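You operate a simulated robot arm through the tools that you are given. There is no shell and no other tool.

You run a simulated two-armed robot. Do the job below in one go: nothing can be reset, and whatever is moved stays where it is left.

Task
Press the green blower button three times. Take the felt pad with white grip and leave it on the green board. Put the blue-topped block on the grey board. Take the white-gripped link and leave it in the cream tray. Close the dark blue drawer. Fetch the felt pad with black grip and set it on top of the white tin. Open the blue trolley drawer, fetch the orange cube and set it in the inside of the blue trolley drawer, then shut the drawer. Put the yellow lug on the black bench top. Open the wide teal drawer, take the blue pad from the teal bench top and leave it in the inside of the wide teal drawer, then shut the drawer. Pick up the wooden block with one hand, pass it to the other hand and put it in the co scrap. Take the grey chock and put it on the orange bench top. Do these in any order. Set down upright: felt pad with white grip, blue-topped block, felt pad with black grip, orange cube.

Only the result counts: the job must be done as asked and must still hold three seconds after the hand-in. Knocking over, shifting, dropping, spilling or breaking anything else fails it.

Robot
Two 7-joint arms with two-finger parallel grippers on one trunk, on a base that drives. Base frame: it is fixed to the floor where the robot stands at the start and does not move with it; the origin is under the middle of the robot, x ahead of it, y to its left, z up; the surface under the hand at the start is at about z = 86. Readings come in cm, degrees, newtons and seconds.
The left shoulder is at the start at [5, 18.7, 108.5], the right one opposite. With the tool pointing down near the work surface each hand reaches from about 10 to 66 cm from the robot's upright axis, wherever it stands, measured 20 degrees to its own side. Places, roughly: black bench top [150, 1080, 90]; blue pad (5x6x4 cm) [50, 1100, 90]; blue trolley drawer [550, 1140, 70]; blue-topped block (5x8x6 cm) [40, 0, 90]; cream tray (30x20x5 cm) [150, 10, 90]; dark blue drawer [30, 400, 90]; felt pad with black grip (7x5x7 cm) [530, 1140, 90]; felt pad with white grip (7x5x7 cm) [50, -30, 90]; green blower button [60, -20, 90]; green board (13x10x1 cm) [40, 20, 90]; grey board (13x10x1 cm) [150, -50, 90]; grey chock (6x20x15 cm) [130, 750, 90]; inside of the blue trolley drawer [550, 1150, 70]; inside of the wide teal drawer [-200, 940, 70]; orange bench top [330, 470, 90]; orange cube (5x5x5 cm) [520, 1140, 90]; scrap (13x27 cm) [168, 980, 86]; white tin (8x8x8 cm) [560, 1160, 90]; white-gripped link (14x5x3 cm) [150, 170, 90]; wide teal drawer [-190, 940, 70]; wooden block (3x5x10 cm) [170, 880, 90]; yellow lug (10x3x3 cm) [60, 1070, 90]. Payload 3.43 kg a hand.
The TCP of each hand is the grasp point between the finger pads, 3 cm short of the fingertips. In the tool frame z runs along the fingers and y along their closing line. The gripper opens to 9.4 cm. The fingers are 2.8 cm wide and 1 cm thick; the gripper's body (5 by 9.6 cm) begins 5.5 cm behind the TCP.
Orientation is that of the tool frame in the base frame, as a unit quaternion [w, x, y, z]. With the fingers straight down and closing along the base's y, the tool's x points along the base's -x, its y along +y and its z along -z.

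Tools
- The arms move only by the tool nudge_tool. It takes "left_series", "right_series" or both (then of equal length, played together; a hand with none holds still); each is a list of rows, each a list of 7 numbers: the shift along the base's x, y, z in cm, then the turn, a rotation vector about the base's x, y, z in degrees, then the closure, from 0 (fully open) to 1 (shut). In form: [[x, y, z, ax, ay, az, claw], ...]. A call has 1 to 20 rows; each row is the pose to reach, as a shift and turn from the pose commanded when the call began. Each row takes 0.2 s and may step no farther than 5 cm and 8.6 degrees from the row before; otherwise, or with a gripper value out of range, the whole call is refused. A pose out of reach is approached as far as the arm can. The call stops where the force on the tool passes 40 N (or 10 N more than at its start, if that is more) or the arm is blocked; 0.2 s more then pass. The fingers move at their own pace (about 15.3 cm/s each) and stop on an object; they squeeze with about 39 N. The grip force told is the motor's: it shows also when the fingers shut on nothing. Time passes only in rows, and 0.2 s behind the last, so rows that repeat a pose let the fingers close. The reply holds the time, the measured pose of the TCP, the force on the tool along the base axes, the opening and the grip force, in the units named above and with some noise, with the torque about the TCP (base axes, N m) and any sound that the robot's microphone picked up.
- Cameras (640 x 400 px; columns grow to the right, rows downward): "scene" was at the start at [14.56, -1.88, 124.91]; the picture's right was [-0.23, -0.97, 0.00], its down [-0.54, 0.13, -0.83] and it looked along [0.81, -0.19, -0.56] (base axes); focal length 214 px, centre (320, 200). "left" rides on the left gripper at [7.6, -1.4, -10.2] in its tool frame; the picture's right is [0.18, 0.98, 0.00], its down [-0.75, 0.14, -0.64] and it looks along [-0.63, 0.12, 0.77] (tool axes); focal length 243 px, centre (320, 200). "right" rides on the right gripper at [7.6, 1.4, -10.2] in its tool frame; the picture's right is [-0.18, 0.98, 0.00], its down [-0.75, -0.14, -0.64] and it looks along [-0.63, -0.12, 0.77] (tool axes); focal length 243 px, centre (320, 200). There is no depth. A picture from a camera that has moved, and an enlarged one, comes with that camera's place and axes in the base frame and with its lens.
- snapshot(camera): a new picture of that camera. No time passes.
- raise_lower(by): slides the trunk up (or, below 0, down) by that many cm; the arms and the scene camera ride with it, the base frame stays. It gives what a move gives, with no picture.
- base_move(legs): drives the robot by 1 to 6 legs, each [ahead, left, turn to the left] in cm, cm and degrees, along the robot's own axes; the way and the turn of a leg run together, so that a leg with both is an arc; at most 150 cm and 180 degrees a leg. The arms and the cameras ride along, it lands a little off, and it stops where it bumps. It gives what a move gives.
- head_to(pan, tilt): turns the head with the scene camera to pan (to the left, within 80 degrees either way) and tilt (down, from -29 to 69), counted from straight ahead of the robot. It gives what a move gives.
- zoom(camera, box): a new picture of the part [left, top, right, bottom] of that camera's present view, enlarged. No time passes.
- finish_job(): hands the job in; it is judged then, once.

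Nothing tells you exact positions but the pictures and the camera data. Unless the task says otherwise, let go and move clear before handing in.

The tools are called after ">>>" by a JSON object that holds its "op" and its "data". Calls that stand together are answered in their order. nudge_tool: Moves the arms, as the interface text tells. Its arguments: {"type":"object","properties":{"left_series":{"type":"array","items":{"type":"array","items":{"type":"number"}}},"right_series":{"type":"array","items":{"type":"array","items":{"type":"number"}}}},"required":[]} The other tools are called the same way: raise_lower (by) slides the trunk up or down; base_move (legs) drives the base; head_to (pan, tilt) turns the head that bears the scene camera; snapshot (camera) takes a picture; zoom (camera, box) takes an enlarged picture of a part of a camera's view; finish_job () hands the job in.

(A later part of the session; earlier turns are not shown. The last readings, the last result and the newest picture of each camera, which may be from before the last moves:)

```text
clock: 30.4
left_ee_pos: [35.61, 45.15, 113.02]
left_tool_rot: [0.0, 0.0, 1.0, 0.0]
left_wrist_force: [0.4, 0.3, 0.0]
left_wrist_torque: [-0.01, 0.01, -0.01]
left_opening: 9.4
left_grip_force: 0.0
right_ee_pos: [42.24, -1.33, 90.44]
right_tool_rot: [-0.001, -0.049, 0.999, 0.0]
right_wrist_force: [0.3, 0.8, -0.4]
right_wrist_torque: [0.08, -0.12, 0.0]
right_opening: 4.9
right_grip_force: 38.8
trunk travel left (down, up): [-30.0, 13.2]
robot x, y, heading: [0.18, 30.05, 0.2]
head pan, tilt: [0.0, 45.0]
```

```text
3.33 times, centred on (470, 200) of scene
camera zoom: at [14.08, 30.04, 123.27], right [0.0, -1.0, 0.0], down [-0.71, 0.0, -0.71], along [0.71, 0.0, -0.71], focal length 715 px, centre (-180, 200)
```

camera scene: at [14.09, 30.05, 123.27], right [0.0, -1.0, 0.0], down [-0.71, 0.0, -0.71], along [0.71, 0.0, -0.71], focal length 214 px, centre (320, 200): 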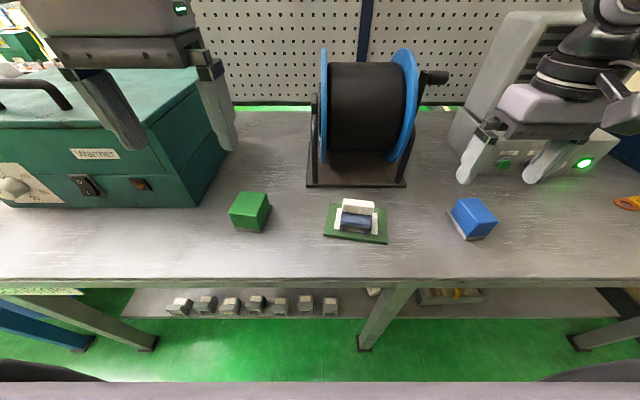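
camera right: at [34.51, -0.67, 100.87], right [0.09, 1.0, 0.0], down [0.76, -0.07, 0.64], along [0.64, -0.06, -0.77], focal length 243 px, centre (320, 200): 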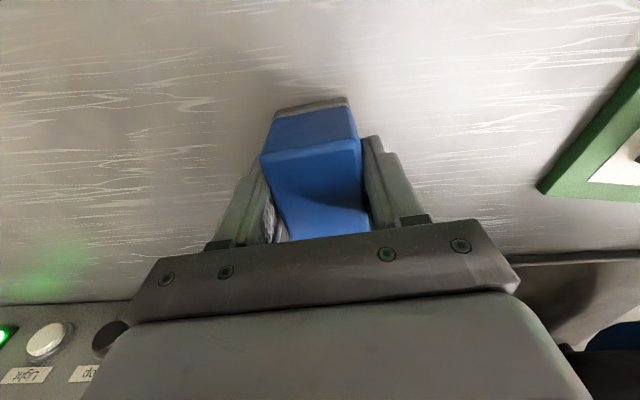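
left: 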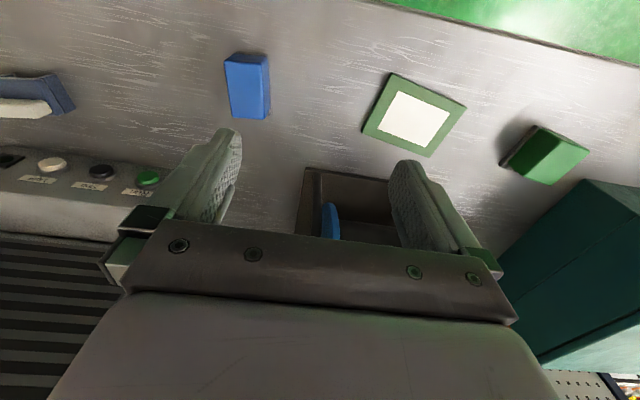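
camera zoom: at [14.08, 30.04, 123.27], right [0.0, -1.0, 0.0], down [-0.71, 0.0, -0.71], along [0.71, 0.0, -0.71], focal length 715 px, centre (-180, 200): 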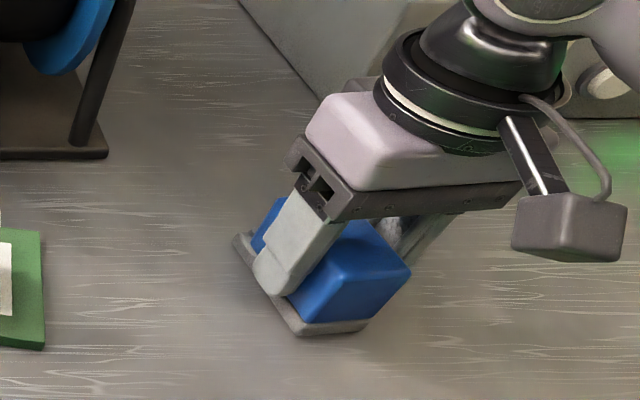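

The blue block is gripped. I'll lift it, tuck it closer, and look around to find the way to the other bench.

>>> {"op": "nudge_tool", "data": {"right_series": [[0, 0, 2, 0, 0, 0, 1], [0, 0, 6, 0, 0, 0, 1], [-1, 0, 10, 0, 0, 0, 1], [-4, 2, 13, 0, 0, 0, 1], [-8, 4, 15, 0, 0, 0, 1], [-11, 6, 15, 0, 0, 0, 1], [-11, 6, 15, 0, 0, 0, 1]], "left_series": [[-1, 0, 0, 0, 0, 0, 0], [-2, 0, 0, 0, 0, 0, 0], [-3, 0, 0, 0, 0, 0, 0], [-4, 0, 0, 0, 0, 0, 0], [-4, 0, 0, 0, 0, 0, 0], [-4, 0, 0, 0, 0, 0, 0], [-4, 0, 0, 0, 0, 0, 0]]}}

>>> {"op": "head_to", "data": {"pan": 0, "tilt": 10}}

>>> {"op": "snapshot", "data": {"camera": "scene"}}

>>> {"op": "head_to", "data": {"pan": 70, "tilt": 15}}

>>> {"op": "snapshot", "data": {"camera": "scene"}}

>>> {"op": "head_to", "data": {"pan": -70, "tilt": 15}}

>>> {"op": "snapshot", "data": {"camera": "scene"}}

```text
clock: 32.0
left_ee_pos: [31.63, 45.23, 112.94]
left_tool_rot: [-0.001, 0.0, 1.0, 0.0]
left_wrist_force: [0.5, 0.3, -0.1]
left_wrist_torque: [-0.02, 0.0, -0.02]
left_opening: 9.39
left_grip_force: 0.0
right_ee_pos: [31.15, 4.45, 105.58]
right_tool_rot: [0.0, -0.049, 0.999, -0.001]
right_wrist_force: [-0.3, 0.2, -3.1]
right_wrist_torque: [0.04, -0.01, 0.04]
right_opening: 4.92
right_grip_force: 39.3
trunk travel left (down, up): [-30.0, 13.2]
robot x, y, heading: [-0.13, 29.61, -0.1]
head pan, tilt: [0.0, 45.0]
```

```text
clock: 33.0
left_ee_pos: [31.68, 45.21, 112.96]
left_tool_rot: [0.0, 0.001, 1.0, 0.0]
left_wrist_force: [-0.5, 0.2, -0.4]
left_wrist_torque: [0.02, 0.02, 0.0]
left_opening: 9.4
left_grip_force: 0.0
right_ee_pos: [31.24, 4.59, 105.65]
right_tool_rot: [0.0, -0.049, 0.999, 0.0]
right_wrist_force: [0.1, -0.8, -3.9]
right_wrist_torque: [-0.01, -0.03, 0.02]
right_opening: 4.93
right_grip_force: 39.2
trunk travel left (down, up): [-30.0, 13.2]
robot x, y, heading: [0.29, 30.34, 0.1]
head pan, tilt: [0.0, 10.0]
```

```text
taken
camera scene: at [15.26, 30.03, 128.75], right [0.0, -1.0, 0.0], down [-0.17, 0.0, -0.98], along [0.98, 0.0, -0.17], focal length 214 px, centre (320, 200)
```

scene: 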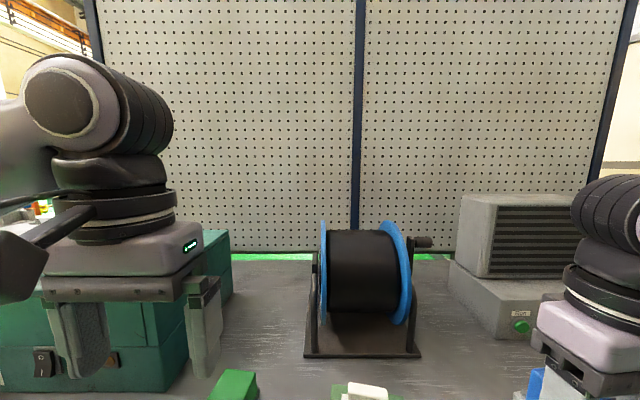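

```text
clock: 34.4
left_ee_pos: [31.7, 45.1, 112.95]
left_tool_rot: [0.0, 0.0, 1.0, 0.0]
left_wrist_force: [0.3, 0.4, -0.3]
left_wrist_torque: [0.02, 0.02, 0.0]
left_opening: 9.4
left_grip_force: 0.1
right_ee_pos: [31.22, 4.61, 105.58]
right_tool_rot: [0.0, -0.049, 0.999, 0.0]
right_wrist_force: [-0.1, 0.1, -2.2]
right_wrist_torque: [-0.02, 0.01, 0.04]
right_opening: 4.89
right_grip_force: 38.9
trunk travel left (down, up): [-30.0, 13.2]
robot x, y, heading: [0.3, 29.76, -0.3]
head pan, tilt: [70.0, 15.0]
```

```text
taken
camera scene: at [9.17, 38.81, 127.95], right [0.94, -0.34, 0.0], down [-0.09, -0.24, -0.97], along [0.33, 0.91, -0.26], focal length 214 px, centre (320, 200)
```

scene: 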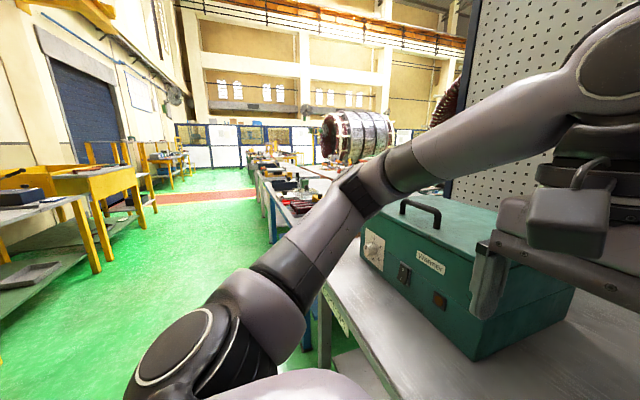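

```text
clock: 36.6
left_ee_pos: [31.63, 45.31, 112.92]
left_tool_rot: [-0.001, 0.001, 1.0, 0.0]
left_wrist_force: [0.8, 0.4, 0.7]
left_wrist_torque: [0.0, -0.03, -0.01]
left_opening: 9.37
left_grip_force: 0.1
right_ee_pos: [31.24, 4.59, 105.6]
right_tool_rot: [0.0, -0.05, 0.999, 0.0]
right_wrist_force: [0.2, 0.2, -3.2]
right_wrist_torque: [-0.02, 0.02, 0.01]
right_opening: 4.92
right_grip_force: 39.3
trunk travel left (down, up): [-30.0, 13.2]
robot x, y, heading: [0.13, 30.08, 0.2]
head pan, tilt: [-70.0, 15.0]
```

```text
taken
camera scene: at [9.16, 21.26, 127.95], right [-0.94, -0.34, 0.0], down [-0.09, 0.24, -0.97], along [0.33, -0.91, -0.26], focal length 214 px, centre (320, 200)
```

scene: 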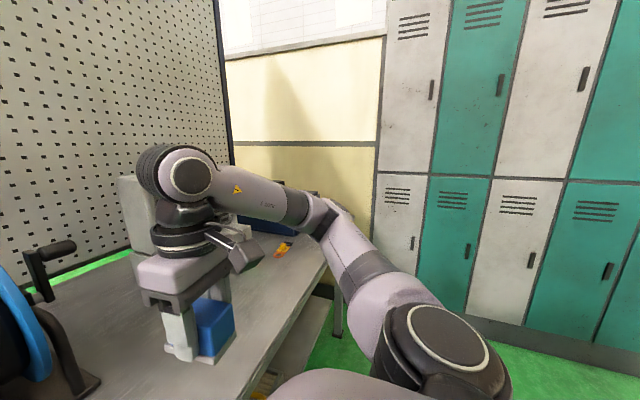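

I'm in a large hall; the bench for x≈150 lies behind the pegboard. I'll look left in more detail to find a route.

>>> {"op": "head_to", "data": {"pan": 60, "tilt": 5}}

>>> {"op": "zoom", "data": {"camera": "scene", "box": [0, 100, 480, 400]}}

>>> {"op": "zoom", "data": {"camera": "scene", "box": [150, 150, 390, 300]}}

```text
clock: 38.7
left_ee_pos: [31.66, 45.15, 113.0]
left_tool_rot: [0.0, 0.001, 1.0, 0.001]
left_wrist_force: [-0.6, 0.0, -0.3]
left_wrist_torque: [0.01, 0.02, 0.03]
left_opening: 9.4
left_grip_force: 0.0
right_ee_pos: [31.2, 4.57, 105.64]
right_tool_rot: [0.001, -0.049, 0.999, 0.0]
right_wrist_force: [-0.1, 0.5, -2.2]
right_wrist_torque: [-0.03, -0.02, -0.01]
right_opening: 4.91
right_grip_force: 39.2
trunk travel left (down, up): [-30.0, 13.2]
robot x, y, heading: [-0.02, 29.73, -0.0]
head pan, tilt: [60.0, 5.0]
```

```text
1.33 times, centred on (240, 250) of scene
camera zoom: at [10.57, 37.98, 129.57], right [0.87, -0.5, 0.0], down [-0.04, -0.08, -1.0], along [0.5, 0.86, -0.09], focal length 286 px, centre (427, 133)
```

zoom: 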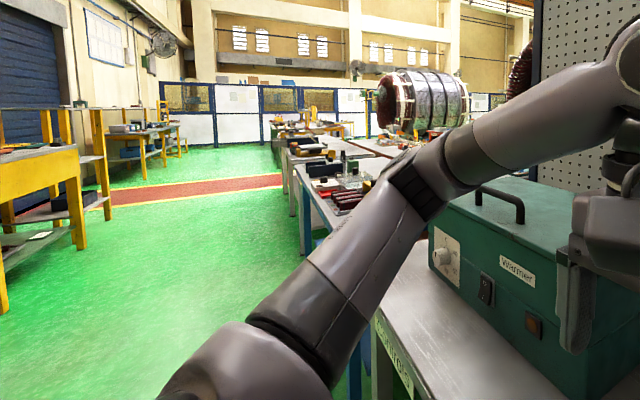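

```text
2.67 times, centred on (270, 225) of scene
camera zoom: at [10.57, 37.98, 129.57], right [0.87, -0.5, 0.0], down [-0.04, -0.08, -1.0], along [0.5, 0.86, -0.09], focal length 572 px, centre (453, 133)
```

zoom: 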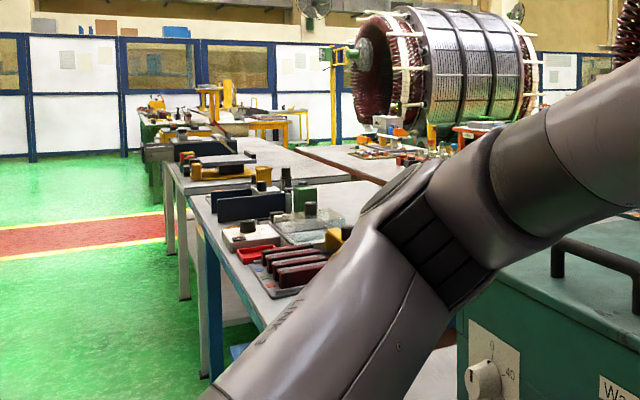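

I'll back out of the bench, turn to face along the aisle, and drive toward the dark blue drawer near [30, 400], checking as I go.

>>> {"op": "base_move", "data": {"legs": [[-45, 0, 0], [0, 0, 90]]}}

>>> {"op": "head_to", "data": {"pan": 0, "tilt": 15}}

>>> {"op": "snapshot", "data": {"camera": "scene"}}

>>> {"op": "head_to", "data": {"pan": -45, "tilt": 15}}

>>> {"op": "snapshot", "data": {"camera": "scene"}}

```text
clock: 45.3
left_ee_pos: [-60.2, 61.57, 113.05]
left_tool_rot: [0.001, -0.706, 0.708, 0.0]
left_wrist_force: [-0.3, -0.2, -0.8]
left_wrist_torque: [0.03, -0.02, 0.03]
left_opening: 9.4
left_grip_force: 0.0
right_ee_pos: [-19.67, 61.17, 105.58]
right_tool_rot: [0.0, 0.741, -0.671, 0.0]
right_wrist_force: [0.3, 0.5, -2.7]
right_wrist_torque: [-0.02, -0.01, 0.02]
right_opening: 4.9
right_grip_force: 39.0
trunk travel left (down, up): [-30.0, 13.2]
robot x, y, heading: [-45.07, 29.96, 90.2]
head pan, tilt: [60.0, 5.0]
```

```text
clock: 46.6
left_ee_pos: [-60.14, 61.67, 113.08]
left_tool_rot: [0.0, -0.706, 0.708, 0.0]
left_wrist_force: [-0.3, 0.2, 0.5]
left_wrist_torque: [-0.03, 0.02, 0.0]
left_opening: 9.4
left_grip_force: 0.1
right_ee_pos: [-19.59, 61.2, 105.61]
right_tool_rot: [0.0, 0.741, -0.672, 0.0]
right_wrist_force: [-0.2, -0.7, -2.0]
right_wrist_torque: [-0.07, -0.04, 0.01]
right_opening: 4.91
right_grip_force: 39.1
trunk travel left (down, up): [-30.0, 13.2]
robot x, y, heading: [-45.09, 29.9, 89.9]
head pan, tilt: [0.0, 15.0]
```

```text
taken
camera scene: at [-44.85, 45.27, 127.95], right [1.0, 0.0, 0.0], down [0.0, -0.26, -0.97], along [0.0, 0.97, -0.26], focal length 214 px, centre (320, 200)
```

scene: 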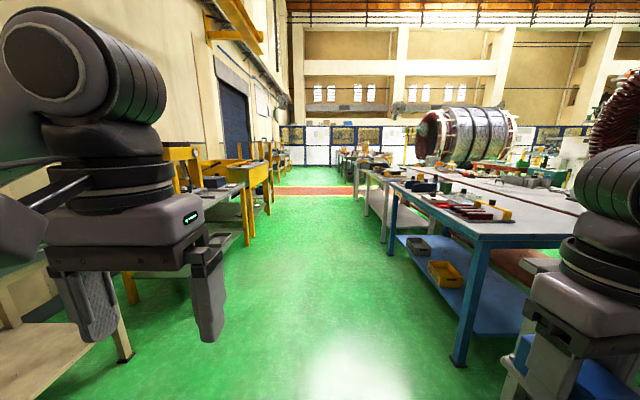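

```text
clock: 47.7
left_ee_pos: [-60.31, 61.52, 113.02]
left_tool_rot: [0.0, -0.707, 0.707, 0.0]
left_wrist_force: [1.5, -0.8, -0.5]
left_wrist_torque: [-0.02, 0.0, 0.01]
left_opening: 9.37
left_grip_force: 0.1
right_ee_pos: [-19.64, 61.04, 105.43]
right_tool_rot: [-0.001, 0.741, -0.672, 0.0]
right_wrist_force: [0.0, 0.2, -2.0]
right_wrist_torque: [0.0, 0.03, 0.0]
right_opening: 4.91
right_grip_force: 39.4
trunk travel left (down, up): [-30.0, 13.2]
robot x, y, heading: [-45.36, 29.78, 90.0]
head pan, tilt: [-45.0, 15.0]
```

```text
taken
camera scene: at [-38.25, 42.52, 127.95], right [0.71, -0.71, 0.0], down [-0.18, -0.18, -0.97], along [0.68, 0.68, -0.26], focal length 214 px, centre (320, 200)
```

scene: 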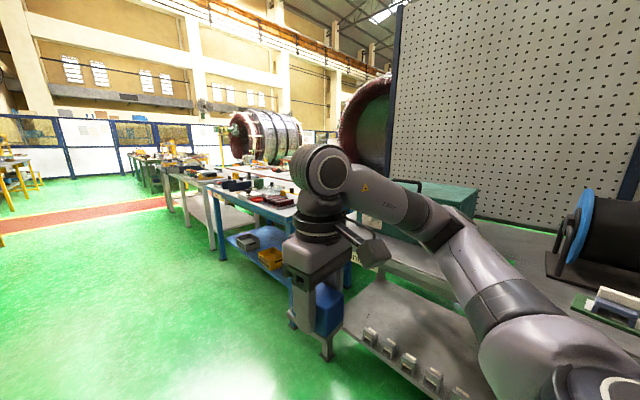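

The aisle is clear. I'll drive ahead to about y = 395.

>>> {"op": "base_move", "data": {"legs": [[150, 0, 0], [150, 0, 0], [65, 0, 0]]}}

>>> {"op": "head_to", "data": {"pan": -70, "tilt": 25}}

>>> {"op": "snapshot", "data": {"camera": "scene"}}

>>> {"op": "head_to", "data": {"pan": -25, "tilt": 15}}

>>> {"op": "snapshot", "data": {"camera": "scene"}}

```text
clock: 65.3
left_ee_pos: [-58.33, 426.13, 112.89]
left_tool_rot: [0.0, -0.706, 0.708, 0.001]
left_wrist_force: [-0.5, 0.1, 0.3]
left_wrist_torque: [-0.01, 0.01, 0.02]
left_opening: 9.41
left_grip_force: 0.0
right_ee_pos: [-17.72, 425.62, 105.57]
right_tool_rot: [0.0, 0.74, -0.673, -0.001]
right_wrist_force: [0.0, 0.2, -2.0]
right_wrist_torque: [-0.02, -0.03, 0.02]
right_opening: 4.91
right_grip_force: 38.3
trunk travel left (down, up): [-30.0, 13.2]
robot x, y, heading: [-43.37, 394.55, 90.1]
head pan, tilt: [-45.0, 15.0]
```

```text
clock: 66.2
left_ee_pos: [-58.27, 426.04, 113.03]
left_tool_rot: [0.0, -0.706, 0.708, 0.0]
left_wrist_force: [0.5, 0.7, -0.2]
left_wrist_torque: [0.01, -0.01, 0.02]
left_opening: 9.41
left_grip_force: 0.0
right_ee_pos: [-17.73, 425.75, 105.62]
right_tool_rot: [-0.001, 0.74, -0.672, -0.001]
right_wrist_force: [0.9, 0.5, -2.3]
right_wrist_torque: [0.01, 0.03, 0.02]
right_opening: 4.89
right_grip_force: 39.3
trunk travel left (down, up): [-30.0, 13.2]
robot x, y, heading: [-43.06, 394.13, 89.9]
head pan, tilt: [-70.0, 25.0]
```

```text
taken
camera scene: at [-34.3, 403.59, 126.33], right [0.34, -0.94, 0.0], down [-0.4, -0.14, -0.91], along [0.85, 0.31, -0.42], focal length 214 px, centre (320, 200)
```

scene: 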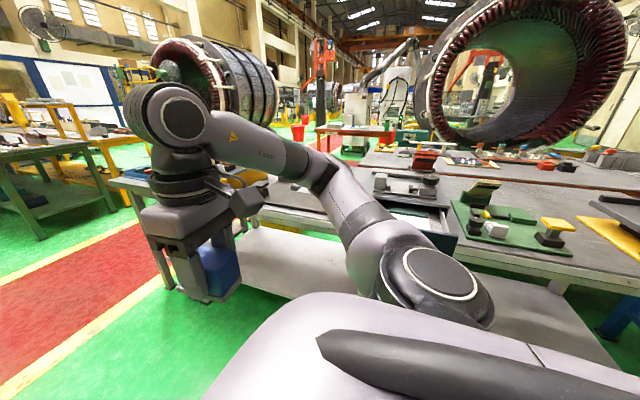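

```text
clock: 67.4
left_ee_pos: [-58.3, 426.12, 112.95]
left_tool_rot: [0.0, -0.705, 0.709, 0.0]
left_wrist_force: [-0.4, 0.6, 0.6]
left_wrist_torque: [-0.01, 0.03, -0.01]
left_opening: 9.4
left_grip_force: 0.1
right_ee_pos: [-17.71, 425.57, 105.64]
right_tool_rot: [0.0, 0.741, -0.672, -0.001]
right_wrist_force: [-0.6, -0.3, -3.2]
right_wrist_torque: [-0.03, -0.02, -0.05]
right_opening: 4.9
right_grip_force: 38.9
trunk travel left (down, up): [-30.0, 13.2]
robot x, y, heading: [-43.33, 394.36, 89.8]
head pan, tilt: [-25.0, 15.0]
```

```text
taken
camera scene: at [-38.98, 408.9, 127.95], right [0.9, -0.43, 0.0], down [-0.11, -0.23, -0.97], along [0.41, 0.87, -0.26], focal length 214 px, centre (320, 200)
```

scene: 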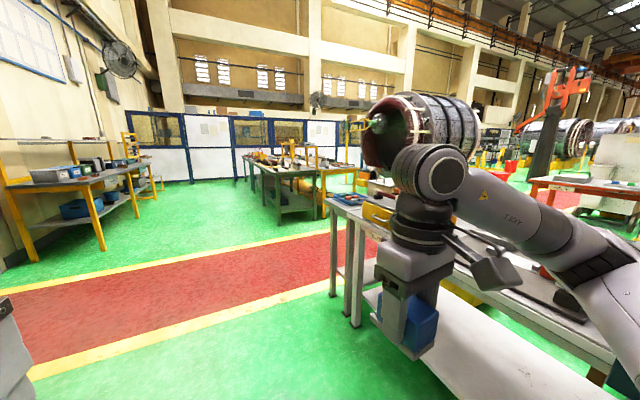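

I see an open drawer under the bench top here. I'll turn to face the bench and look directly at it.

>>> {"op": "base_move", "data": {"legs": [[0, 0, -90]]}}

>>> {"op": "head_to", "data": {"pan": 0, "tilt": 35}}

>>> {"op": "snapshot", "data": {"camera": "scene"}}

```text
clock: 71.6
left_ee_pos: [-11.57, 409.97, 113.02]
left_tool_rot: [0.0, -0.002, 1.0, 0.0]
left_wrist_force: [0.3, 0.2, -0.6]
left_wrist_torque: [0.01, 0.04, 0.01]
left_opening: 9.4
left_grip_force: 0.0
right_ee_pos: [-11.75, 369.34, 105.68]
right_tool_rot: [0.001, -0.053, 0.999, 0.0]
right_wrist_force: [0.2, 0.1, -2.9]
right_wrist_torque: [-0.01, 0.0, -0.02]
right_opening: 4.92
right_grip_force: 38.9
trunk travel left (down, up): [-30.0, 13.2]
robot x, y, heading: [-43.16, 394.19, 0.2]
head pan, tilt: [-25.0, 15.0]
```

```text
clock: 72.5
left_ee_pos: [-11.48, 409.87, 113.06]
left_tool_rot: [0.0, -0.002, 1.0, -0.001]
left_wrist_force: [0.0, -0.2, 0.1]
left_wrist_torque: [0.03, -0.01, 0.01]
left_opening: 9.41
left_grip_force: 0.0
right_ee_pos: [-11.68, 369.31, 105.48]
right_tool_rot: [-0.001, -0.052, 0.999, 0.0]
right_wrist_force: [0.7, 1.1, -2.1]
right_wrist_torque: [0.01, 0.03, -0.01]
right_opening: 4.92
right_grip_force: 38.9
trunk travel left (down, up): [-30.0, 13.2]
robot x, y, heading: [-42.93, 394.86, 0.3]
head pan, tilt: [0.0, 35.0]
```

```text
taken
camera scene: at [-28.33, 394.66, 124.75], right [0.01, -1.0, 0.0], down [-0.57, 0.0, -0.82], along [0.82, 0.0, -0.57], focal length 214 px, centre (320, 200)
```

scene: 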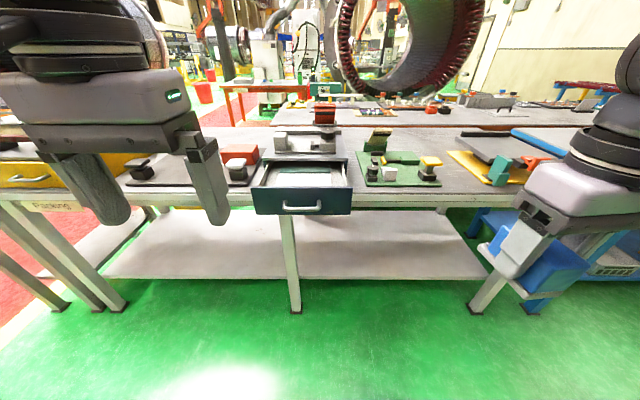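

>>> {"op": "zoom", "data": {"camera": "scene", "box": [220, 90, 400, 230]}}

```text
2.86 times, centred on (310, 160) of scene
camera zoom: at [-28.33, 394.66, 124.75], right [0.01, -1.0, 0.0], down [-0.57, 0.0, -0.82], along [0.82, 0.0, -0.57], focal length 613 px, centre (349, 314)
```

zoom: 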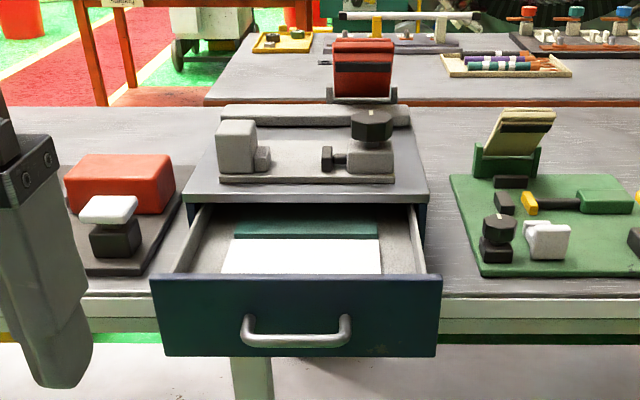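

The dark blue drawer sits in a small cabinet on the bench, pulled out about 15 cm, with its front near x≈19, y≈400. I'll drive forward 28 cm, then push it shut with the closed left hand.

>>> {"op": "base_move", "data": {"legs": [[28, 0, 0]]}}

>>> {"op": "nudge_tool", "data": {"left_series": [[-3, -2, 0, 0, 0, 0, 1], [-6, -5, 0, 0, 0, 0, 1], [-7, -8, 0, 0, 0, 0, 1], [-7, -10, 0, 0, 0, 0, 1], [-7, -10, 0, 0, 0, 0, 1]]}}

>>> {"op": "head_to", "data": {"pan": 0, "tilt": 45}}

>>> {"op": "snapshot", "data": {"camera": "scene"}}

>>> {"op": "snapshot", "data": {"camera": "left"}}

```text
clock: 74.4
left_ee_pos: [16.32, 410.04, 112.91]
left_tool_rot: [-0.001, -0.001, 1.0, 0.0]
left_wrist_force: [-0.9, 1.2, -0.7]
left_wrist_torque: [0.0, -0.01, -0.02]
left_opening: 9.37
left_grip_force: 0.0
right_ee_pos: [16.11, 369.47, 105.52]
right_tool_rot: [0.0, -0.051, 0.999, 0.0]
right_wrist_force: [0.3, 0.2, -2.8]
right_wrist_torque: [-0.01, 0.04, -0.02]
right_opening: 4.9
right_grip_force: 38.6
trunk travel left (down, up): [-30.0, 13.2]
robot x, y, heading: [-14.96, 394.9, 0.4]
head pan, tilt: [0.0, 35.0]
```

```text
clock: 75.6
left_ee_pos: [9.39, 400.05, 112.97]
left_tool_rot: [0.001, -0.002, 1.0, -0.001]
left_wrist_force: [-0.8, 0.7, -0.7]
left_wrist_torque: [-0.02, -0.02, 0.02]
left_opening: 0.01
left_grip_force: 33.4
right_ee_pos: [16.1, 369.47, 105.6]
right_tool_rot: [0.0, -0.052, 0.999, 0.0]
right_wrist_force: [-0.1, 0.9, -3.6]
right_wrist_torque: [0.03, 0.0, 0.0]
right_opening: 4.91
right_grip_force: 39.0
trunk travel left (down, up): [-30.0, 13.2]
robot x, y, heading: [-14.94, 394.82, 0.2]
head pan, tilt: [0.0, 35.0]
```

```text
clock: 76.3
left_ee_pos: [9.37, 400.07, 112.79]
left_tool_rot: [0.001, -0.002, 1.0, 0.0]
left_wrist_force: [1.9, -0.1, -7.5]
left_wrist_torque: [0.05, -0.6, -0.01]
left_opening: 0.0
left_grip_force: 32.7
right_ee_pos: [16.12, 369.47, 105.62]
right_tool_rot: [0.0, -0.052, 0.999, 0.0]
right_wrist_force: [0.5, 0.4, -3.0]
right_wrist_torque: [0.0, 0.02, -0.01]
right_opening: 4.92
right_grip_force: 38.7
trunk travel left (down, up): [-30.0, 13.2]
robot x, y, heading: [-15.48, 394.34, 0.0]
head pan, tilt: [0.0, 45.0]
```

```text
taken
camera scene: at [-1.16, 394.79, 123.34], right [0.01, -1.0, 0.0], down [-0.7, 0.0, -0.71], along [0.71, 0.0, -0.7], focal length 214 px, centre (320, 200)
```

scene: 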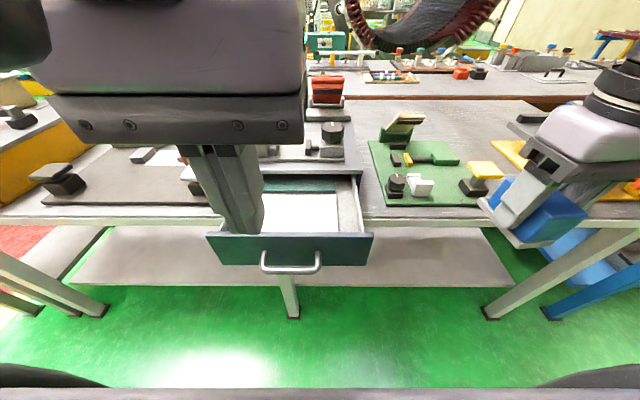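

```text
taken
camera left: at [1.87, 398.64, 123.12], right [-0.19, 0.98, 0.0], down [0.75, 0.14, 0.64], along [0.63, 0.12, -0.77], focal length 243 px, centre (320, 200)
```

left: 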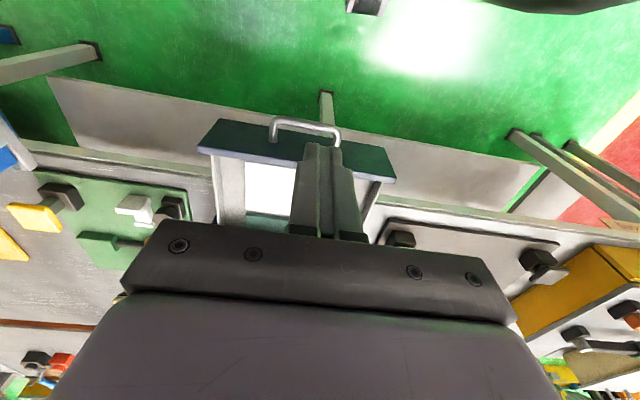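

The left wrist is close to the head, so I'll move it forward and down in front of the drawer handle (bar at about [15.3, 399.3, 91]).

>>> {"op": "nudge_tool", "data": {"left_series": [[1.2, -0.2, -2, 0, 0, 0, 1], [1.2, -0.5, -6, 0, 0, 0, 1], [1.2, -0.5, -10.5, 0, 0, 0, 1], [1.2, -0.5, -15, 0, 0, 0, 1], [1.2, -0.5, -19, 0, 0, 0, 1], [1.2, -0.5, -21, 0, 0, 0, 1], [1.2, -0.5, -21, 0, 0, 0, 1]]}}

>>> {"op": "snapshot", "data": {"camera": "left"}}

>>> {"op": "snapshot", "data": {"camera": "scene"}}

```text
clock: 77.9
left_ee_pos: [10.42, 399.42, 92.05]
left_tool_rot: [0.001, -0.002, 1.0, -0.001]
left_wrist_force: [0.7, 1.2, 0.2]
left_wrist_torque: [0.01, -0.05, -0.02]
left_opening: 0.0
left_grip_force: 33.2
right_ee_pos: [16.05, 369.43, 105.56]
right_tool_rot: [-0.001, -0.052, 0.999, 0.0]
right_wrist_force: [-0.7, -0.5, -2.5]
right_wrist_torque: [-0.01, 0.02, -0.02]
right_opening: 4.9
right_grip_force: 38.9
trunk travel left (down, up): [-30.0, 13.2]
robot x, y, heading: [-15.11, 394.77, -0.1]
head pan, tilt: [0.0, 45.0]
```

```text
taken
camera left: at [2.99, 398.05, 102.11], right [-0.19, 0.98, 0.0], down [0.75, 0.14, 0.64], along [0.63, 0.12, -0.77], focal length 243 px, centre (320, 200)
```

left: 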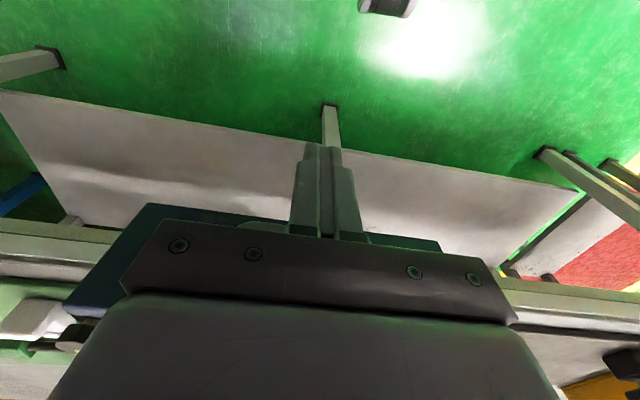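

```text
taken
camera scene: at [-1.2, 394.78, 123.27], right [0.0, -1.0, 0.0], down [-0.71, 0.0, -0.71], along [0.71, 0.0, -0.71], focal length 214 px, centre (320, 200)
```

scene: 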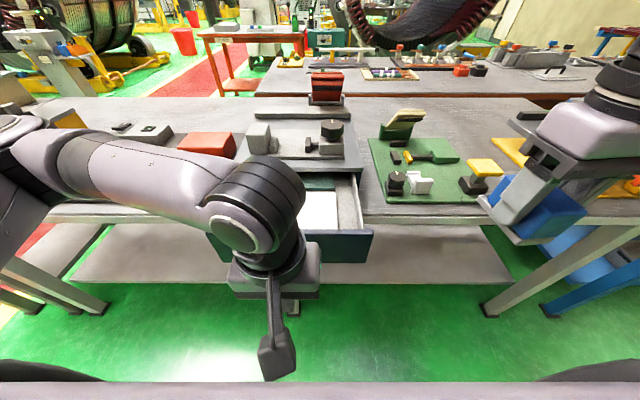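

>>> {"op": "nudge_tool", "data": {"left_series": [[1.5, 0, 0, 0, 0, 0, 1], [3, 0, 0, 0, 0, 0, 1], [4, 0, 0, 0, 0, 0, 1], [5, 0, 0, 0, 0, 0, 1], [6, 0, 0, 0, 0, 0, 1], [7, 0, 0, 0, 0, 0, 1], [8, 0, 0, 0, 0, 0, 1], [9, 0, 0, 0, 0, 0, 1], [10, 0, 0, 0, 0, 0, 1], [11, 0, 0, 0, 0, 0, 1], [12, 0, 0, 0, 0, 0, 1]]}}

>>> {"op": "snapshot", "data": {"camera": "scene"}}

```text
clock: 80.3
left_ee_pos: [22.52, 399.5, 92.0]
left_tool_rot: [0.001, -0.001, 1.0, 0.001]
left_wrist_force: [-0.6, 0.1, -0.5]
left_wrist_torque: [-0.03, -0.02, 0.02]
left_opening: 0.0
left_grip_force: 32.9
right_ee_pos: [16.06, 369.42, 105.59]
right_tool_rot: [0.0, -0.051, 0.999, 0.0]
right_wrist_force: [-0.8, 0.3, -3.0]
right_wrist_torque: [-0.02, 0.03, -0.01]
right_opening: 4.89
right_grip_force: 39.1
trunk travel left (down, up): [-30.0, 13.2]
robot x, y, heading: [-15.13, 394.95, 0.2]
head pan, tilt: [0.0, 45.0]
```

```text
taken
camera scene: at [-1.2, 394.77, 123.27], right [0.0, -1.0, 0.0], down [-0.71, 0.0, -0.71], along [0.71, 0.0, -0.71], focal length 214 px, centre (320, 200)
```

scene: 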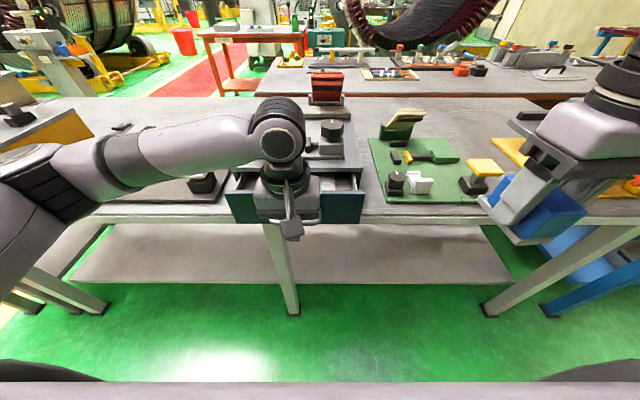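

The drawer is moving in. I'll push the rest of the way.

>>> {"op": "nudge_tool", "data": {"left_series": [[1, 0, 0, 0, 0, 0, 1], [2, 0, 0, 0, 0, 0, 1], [3, 0, 0, 0, 0, 0, 1], [4, 0, 0, 0, 0, 0, 1], [5, 0, 0, 0, 0, 0, 1], [6, 0, 0, 0, 0, 0, 1], [7, 0, 0, 0, 0, 0, 1], [8, 0, 0, 0, 0, 0, 1]]}}

>>> {"op": "snapshot", "data": {"camera": "scene"}}

```text
clock: 81.8
left_ee_pos: [27.64, 399.41, 92.0]
left_tool_rot: [-0.011, 0.007, 1.0, 0.004]
left_wrist_force: [-15.4, 2.0, 5.1]
left_wrist_torque: [0.21, 0.03, 0.08]
left_opening: 0.0
left_grip_force: 32.9
right_ee_pos: [15.95, 369.45, 105.63]
right_tool_rot: [0.0, -0.052, 0.999, 0.001]
right_wrist_force: [1.0, 0.3, -2.0]
right_wrist_torque: [0.0, 0.01, 0.02]
right_opening: 4.91
right_grip_force: 39.2
trunk travel left (down, up): [-30.0, 13.2]
robot x, y, heading: [-15.26, 394.26, -0.0]
head pan, tilt: [0.0, 45.0]
stopped in row 7 (left hand): the force on the tool passed its limit at 48 N (the readings are from after the stop); the commanded pose is now the measured one
```

```text
taken
camera scene: at [-1.41, 394.81, 123.3], right [0.01, -1.0, 0.0], down [-0.71, 0.0, -0.71], along [0.71, 0.0, -0.71], focal length 214 px, centre (320, 200)
```

scene: 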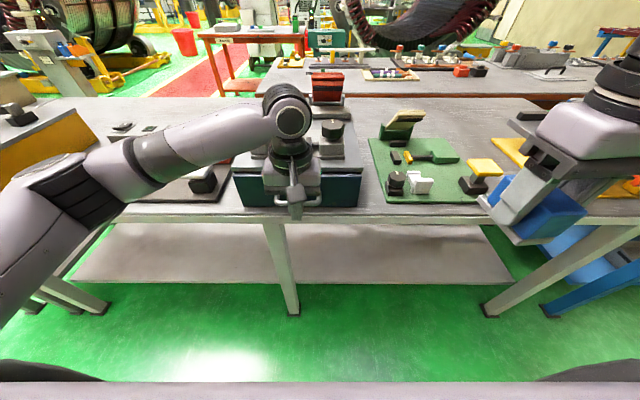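

It hit a firm stop. I'll back the hand away and check that it's fully shut.

>>> {"op": "nudge_tool", "data": {"left_series": [[-2, 0, 0, 0, 0, 0, 1], [-6, 0, 0, 0, 0, 0, 1], [-11, 0, 0, 0, 0, 0, 1], [-14, 4, 2, 0, 0, 0, 1], [-14, 8, 5, 0, 0, 0, 0.5], [-14, 12, 9, 0, 0, 0, 0], [-12, 15, 13, 0, 0, 0, 0], [-12, 15, 17, 0, 0, 0, 0], [-12, 15, 17, 0, 0, 0, 0]]}}

>>> {"op": "zoom", "data": {"camera": "scene", "box": [200, 90, 400, 230]}}

```text
refused: row 4 steps farther than a row can; nothing moved
```

```text
2.86 times, centred on (300, 160) of scene
camera zoom: at [-1.41, 394.81, 123.3], right [0.01, -1.0, 0.0], down [-0.71, 0.0, -0.71], along [0.71, 0.0, -0.71], focal length 613 px, centre (377, 314)
```

zoom: 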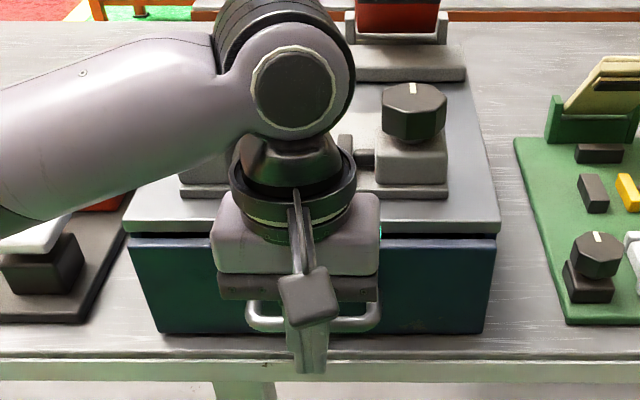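

>>> {"op": "nudge_tool", "data": {"left_series": [[-2, 0, 0, 0, 0, 0, 1], [-6, 0, 0, 0, 0, 0, 1], [-10, 0, 0, 0, 0, 0, 1], [-13, 3, 1, 0, 0, 0, 1], [-13, 6, 4, 0, 0, 0, 0.5], [-13, 9, 7, 0, 0, 0, 0], [-12, 12, 10, 0, 0, 0, 0], [-12, 15, 13, 0, 0, 0, 0], [-12, 15, 17, 0, 0, 0, 0], [-12, 15, 17, 0, 0, 0, 0]]}}

>>> {"op": "zoom", "data": {"camera": "scene", "box": [200, 90, 400, 230]}}

```text
clock: 84.0
left_ee_pos: [15.91, 414.58, 108.88]
left_tool_rot: [-0.009, 0.004, 1.0, 0.003]
left_wrist_force: [0.5, 0.5, 0.5]
left_wrist_torque: [0.0, 0.02, -0.03]
left_opening: 9.41
left_grip_force: 0.0
right_ee_pos: [16.05, 369.58, 105.6]
right_tool_rot: [-0.001, -0.052, 0.999, -0.001]
right_wrist_force: [0.0, 0.1, -2.2]
right_wrist_torque: [0.03, 0.01, 0.02]
right_opening: 4.92
right_grip_force: 39.1
trunk travel left (down, up): [-30.0, 13.2]
robot x, y, heading: [-15.29, 394.7, 0.1]
head pan, tilt: [0.0, 45.0]
```

```text
2.86 times, centred on (300, 160) of scene
camera zoom: at [-1.26, 394.81, 123.27], right [0.0, -1.0, 0.0], down [-0.71, 0.0, -0.71], along [0.71, 0.0, -0.71], focal length 613 px, centre (377, 314)
```

zoom: 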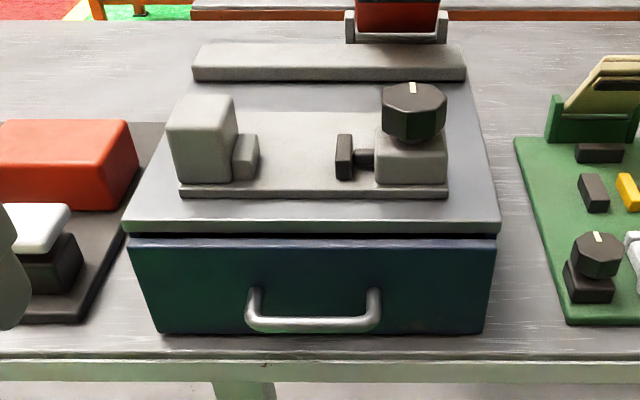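

The drawer is shut. Next I'll back off, turn left, drive to the red walkway near y≈590, and look toward +x for the way to the far side of the benches.

>>> {"op": "base_move", "data": {"legs": [[-32, 0, 0], [0, 0, 90], [150, 0, 0], [45, 0, 0]]}}

>>> {"op": "head_to", "data": {"pan": -75, "tilt": 12}}

>>> {"op": "snapshot", "data": {"camera": "scene"}}

>>> {"op": "head_to", "data": {"pan": 0, "tilt": 12}}

>>> {"op": "snapshot", "data": {"camera": "scene"}}

```text
clock: 99.3
left_ee_pos: [-66.96, 621.34, 108.71]
left_tool_rot: [-0.009, -0.703, 0.712, -0.005]
left_wrist_force: [0.8, 0.0, 0.2]
left_wrist_torque: [-0.04, 0.0, 0.01]
left_opening: 9.4
left_grip_force: 0.0
right_ee_pos: [-21.9, 621.12, 105.58]
right_tool_rot: [0.0, 0.741, -0.671, -0.001]
right_wrist_force: [0.1, 0.5, -3.0]
right_wrist_torque: [-0.01, 0.0, -0.01]
right_opening: 4.89
right_grip_force: 39.0
trunk travel left (down, up): [-30.0, 13.2]
robot x, y, heading: [-47.59, 590.22, 89.8]
head pan, tilt: [0.0, 45.0]
```

```text
clock: 100.8
left_ee_pos: [-67.09, 621.29, 108.71]
left_tool_rot: [-0.009, -0.702, 0.712, -0.005]
left_wrist_force: [0.2, 0.1, 0.1]
left_wrist_torque: [0.0, -0.03, -0.03]
left_opening: 9.4
left_grip_force: 0.0
right_ee_pos: [-22.06, 621.1, 105.57]
right_tool_rot: [0.0, 0.741, -0.672, 0.0]
right_wrist_force: [0.2, -0.2, -3.0]
right_wrist_torque: [0.04, 0.0, 0.02]
right_opening: 4.9
right_grip_force: 38.9
trunk travel left (down, up): [-30.0, 13.2]
robot x, y, heading: [-47.19, 590.17, 89.9]
head pan, tilt: [-75.0, 12.0]
```

```text
taken
camera scene: at [-38.15, 598.34, 128.43], right [0.26, -0.97, 0.0], down [-0.2, -0.05, -0.98], along [0.94, 0.25, -0.21], focal length 214 px, centre (320, 200)
```

scene: 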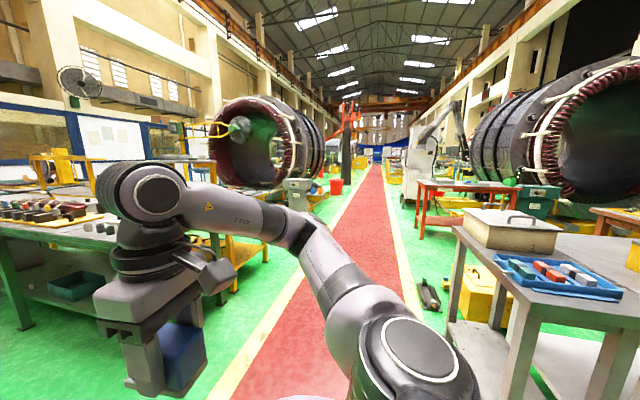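

```text
clock: 102.2
left_ee_pos: [-67.13, 621.24, 108.79]
left_tool_rot: [-0.009, -0.702, 0.712, -0.005]
left_wrist_force: [0.3, 0.0, 0.3]
left_wrist_torque: [0.0, 0.01, -0.02]
left_opening: 9.38
left_grip_force: 0.1
right_ee_pos: [-22.02, 621.04, 105.62]
right_tool_rot: [0.0, 0.741, -0.671, 0.0]
right_wrist_force: [0.9, -0.2, -3.0]
right_wrist_torque: [-0.04, 0.0, 0.03]
right_opening: 4.92
right_grip_force: 39.3
trunk travel left (down, up): [-30.0, 13.2]
robot x, y, heading: [-47.29, 589.86, 89.7]
head pan, tilt: [0.0, 12.0]
```

```text
taken
camera scene: at [-47.14, 605.25, 128.44], right [1.0, 0.0, 0.0], down [0.0, -0.21, -0.98], along [0.0, 0.98, -0.21], focal length 214 px, centre (320, 200)
```

scene: 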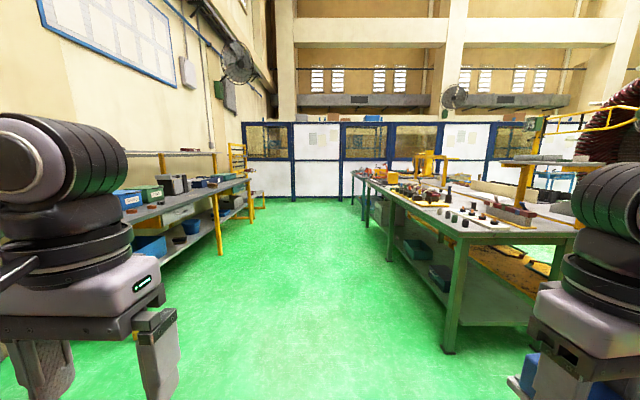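

The red walkway toward +x is clear. I'll turn right and drive along it at y≈605 to about x≈215, then look down the far side.

>>> {"op": "base_move", "data": {"legs": [[0, 0, -90], [0, 14, 0], [150, 0, 0], [110, 0, 0]]}}

>>> {"op": "head_to", "data": {"pan": -75, "tilt": 15}}

>>> {"op": "snapshot", "data": {"camera": "scene"}}

>>> {"op": "head_to", "data": {"pan": -30, "tilt": 15}}

>>> {"op": "snapshot", "data": {"camera": "scene"}}

>>> {"op": "head_to", "data": {"pan": 60, "tilt": 15}}

>>> {"op": "snapshot", "data": {"camera": "scene"}}

```text
clock: 120.2
left_ee_pos: [243.9, 620.28, 108.69]
left_tool_rot: [-0.01, 0.016, 1.0, 0.003]
left_wrist_force: [0.1, -1.2, -0.8]
left_wrist_torque: [0.01, -0.02, 0.03]
left_opening: 9.4
left_grip_force: 0.2
right_ee_pos: [242.89, 575.13, 105.64]
right_tool_rot: [0.0, -0.041, 0.999, 0.0]
right_wrist_force: [0.2, 0.3, -4.1]
right_wrist_torque: [-0.06, 0.01, 0.02]
right_opening: 4.92
right_grip_force: 39.3
trunk travel left (down, up): [-30.0, 13.2]
robot x, y, heading: [212.49, 601.03, -1.0]
head pan, tilt: [0.0, 12.0]
```

```text
clock: 121.6
left_ee_pos: [243.85, 620.24, 108.73]
left_tool_rot: [-0.01, 0.017, 1.0, 0.003]
left_wrist_force: [-0.2, -0.1, -0.7]
left_wrist_torque: [0.0, 0.02, 0.0]
left_opening: 9.39
left_grip_force: 0.2
right_ee_pos: [242.91, 575.07, 105.61]
right_tool_rot: [0.0, -0.041, 0.999, 0.0]
right_wrist_force: [-0.4, 0.0, -3.2]
right_wrist_torque: [0.0, 0.02, 0.01]
right_opening: 4.91
right_grip_force: 38.3
trunk travel left (down, up): [-30.0, 13.2]
robot x, y, heading: [212.26, 600.99, -1.2]
head pan, tilt: [-75.0, 15.0]
```

```text
taken
camera scene: at [220.3, 591.89, 127.95], right [-0.97, -0.24, 0.0], down [-0.06, 0.25, -0.97], along [0.23, -0.94, -0.26], focal length 214 px, centre (320, 200)
```

scene: 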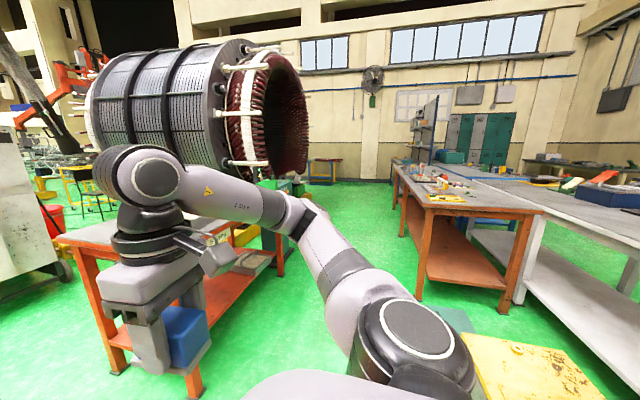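

```text
clock: 122.8
left_ee_pos: [243.78, 620.11, 108.77]
left_tool_rot: [-0.009, 0.016, 1.0, 0.003]
left_wrist_force: [-0.1, 0.6, -0.3]
left_wrist_torque: [0.01, 0.0, -0.04]
left_opening: 9.4
left_grip_force: 0.0
right_ee_pos: [242.83, 575.1, 105.66]
right_tool_rot: [0.0, -0.042, 0.999, 0.001]
right_wrist_force: [0.0, 0.0, -3.0]
right_wrist_torque: [-0.05, 0.0, -0.04]
right_opening: 4.9
right_grip_force: 39.1
trunk travel left (down, up): [-30.0, 13.2]
robot x, y, heading: [211.89, 600.97, -0.9]
head pan, tilt: [-30.0, 15.0]
```

```text
taken
camera scene: at [226.04, 596.14, 127.95], right [-0.52, -0.86, 0.0], down [-0.22, 0.13, -0.97], along [0.83, -0.5, -0.26], focal length 214 px, centre (320, 200)
```

scene: 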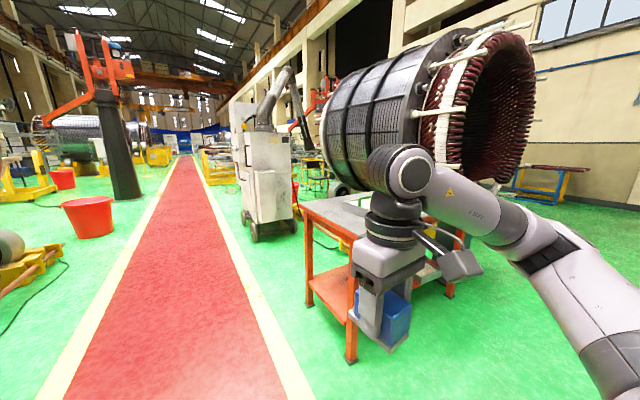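

```text
clock: 124.4
left_ee_pos: [243.64, 620.22, 108.8]
left_tool_rot: [-0.009, 0.016, 1.0, 0.003]
left_wrist_force: [0.0, 0.8, 0.0]
left_wrist_torque: [0.03, -0.02, -0.01]
left_opening: 9.42
left_grip_force: 0.1
right_ee_pos: [242.86, 575.19, 105.51]
right_tool_rot: [0.0, -0.041, 0.999, 0.0]
right_wrist_force: [-0.1, -0.3, -2.7]
right_wrist_torque: [-0.02, 0.01, 0.0]
right_opening: 4.9
right_grip_force: 39.2
trunk travel left (down, up): [-30.0, 13.2]
robot x, y, heading: [212.14, 600.82, -1.0]
head pan, tilt: [60.0, 15.0]
```

```text
taken
camera scene: at [222.85, 608.96, 127.95], right [0.86, -0.52, 0.0], down [-0.13, -0.22, -0.97], along [0.5, 0.83, -0.26], focal length 214 px, centre (320, 200)
```

scene: 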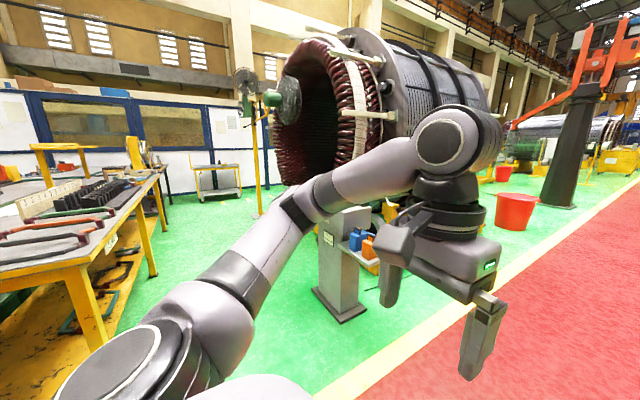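

I see the aisle between the benches (front edge x≈185) and the orange table (x≈300–360, y≈420–530). I'll drive down it at x≈232 and look again.

>>> {"op": "base_move", "data": {"legs": [[20, 0, 0], [0, 0, -89], [150, 0, 0], [120, 0, 0]]}}

>>> {"op": "head_to", "data": {"pan": 0, "tilt": 15}}

>>> {"op": "snapshot", "data": {"camera": "scene"}}

>>> {"op": "head_to", "data": {"pan": -50, "tilt": 15}}

>>> {"op": "snapshot", "data": {"camera": "scene"}}

```text
clock: 142.5
left_ee_pos: [254.87, 300.25, 108.8]
left_tool_rot: [-0.005, 0.705, 0.709, 0.009]
left_wrist_force: [0.6, 0.3, -0.4]
left_wrist_torque: [-0.01, 0.0, 0.02]
left_opening: 9.39
left_grip_force: 0.0
right_ee_pos: [209.81, 299.52, 105.56]
right_tool_rot: [0.0, 0.664, 0.747, 0.0]
right_wrist_force: [0.3, -0.3, -2.6]
right_wrist_torque: [0.05, 0.04, -0.05]
right_opening: 4.92
right_grip_force: 39.1
trunk travel left (down, up): [-30.0, 13.2]
robot x, y, heading: [234.26, 331.4, -88.8]
head pan, tilt: [60.0, 15.0]
```

```text
clock: 143.8
left_ee_pos: [254.77, 300.18, 108.87]
left_tool_rot: [-0.005, 0.705, 0.709, 0.007]
left_wrist_force: [0.1, -0.6, -0.6]
left_wrist_torque: [0.02, 0.0, -0.02]
left_opening: 9.42
left_grip_force: 0.1
right_ee_pos: [209.87, 299.58, 105.6]
right_tool_rot: [0.001, 0.664, 0.747, 0.0]
right_wrist_force: [0.6, 0.6, -3.1]
right_wrist_torque: [0.02, 0.01, -0.02]
right_opening: 4.93
right_grip_force: 38.6
trunk travel left (down, up): [-30.0, 13.2]
robot x, y, heading: [234.66, 331.44, -88.9]
head pan, tilt: [0.0, 15.0]
```

```text
taken
camera scene: at [234.89, 316.16, 127.95], right [-1.0, -0.02, 0.0], down [0.0, 0.26, -0.97], along [0.02, -0.97, -0.26], focal length 214 px, centre (320, 200)
```

scene: 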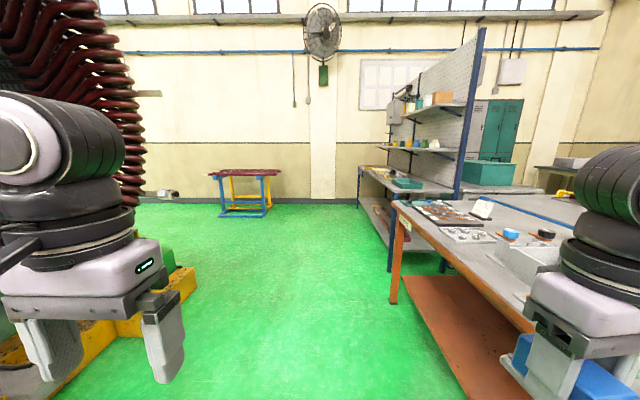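

```text
clock: 144.9
left_ee_pos: [254.94, 300.24, 108.88]
left_tool_rot: [-0.005, 0.705, 0.709, 0.008]
left_wrist_force: [-0.3, -0.5, 0.0]
left_wrist_torque: [0.0, 0.0, -0.01]
left_opening: 9.43
left_grip_force: 0.2
right_ee_pos: [209.92, 299.47, 105.74]
right_tool_rot: [0.0, 0.664, 0.748, 0.0]
right_wrist_force: [0.6, 0.4, -2.8]
right_wrist_torque: [0.06, 0.03, -0.01]
right_opening: 4.94
right_grip_force: 38.7
trunk travel left (down, up): [-30.0, 13.2]
robot x, y, heading: [234.34, 331.15, -88.7]
head pan, tilt: [-50.0, 15.0]
```

```text
taken
camera scene: at [227.67, 319.36, 127.95], right [-0.66, 0.75, 0.0], down [0.2, 0.17, -0.97], along [-0.73, -0.64, -0.26], focal length 214 px, centre (320, 200)
```

scene: 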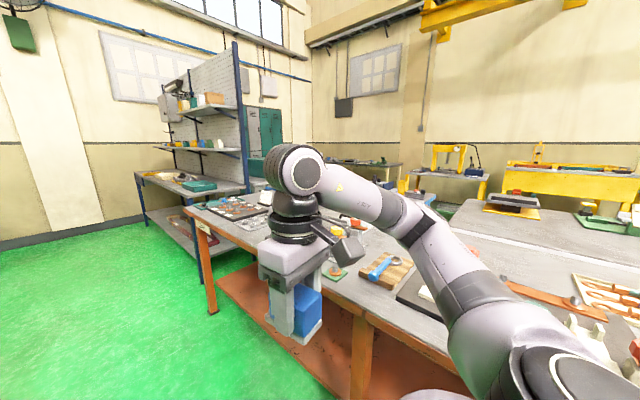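

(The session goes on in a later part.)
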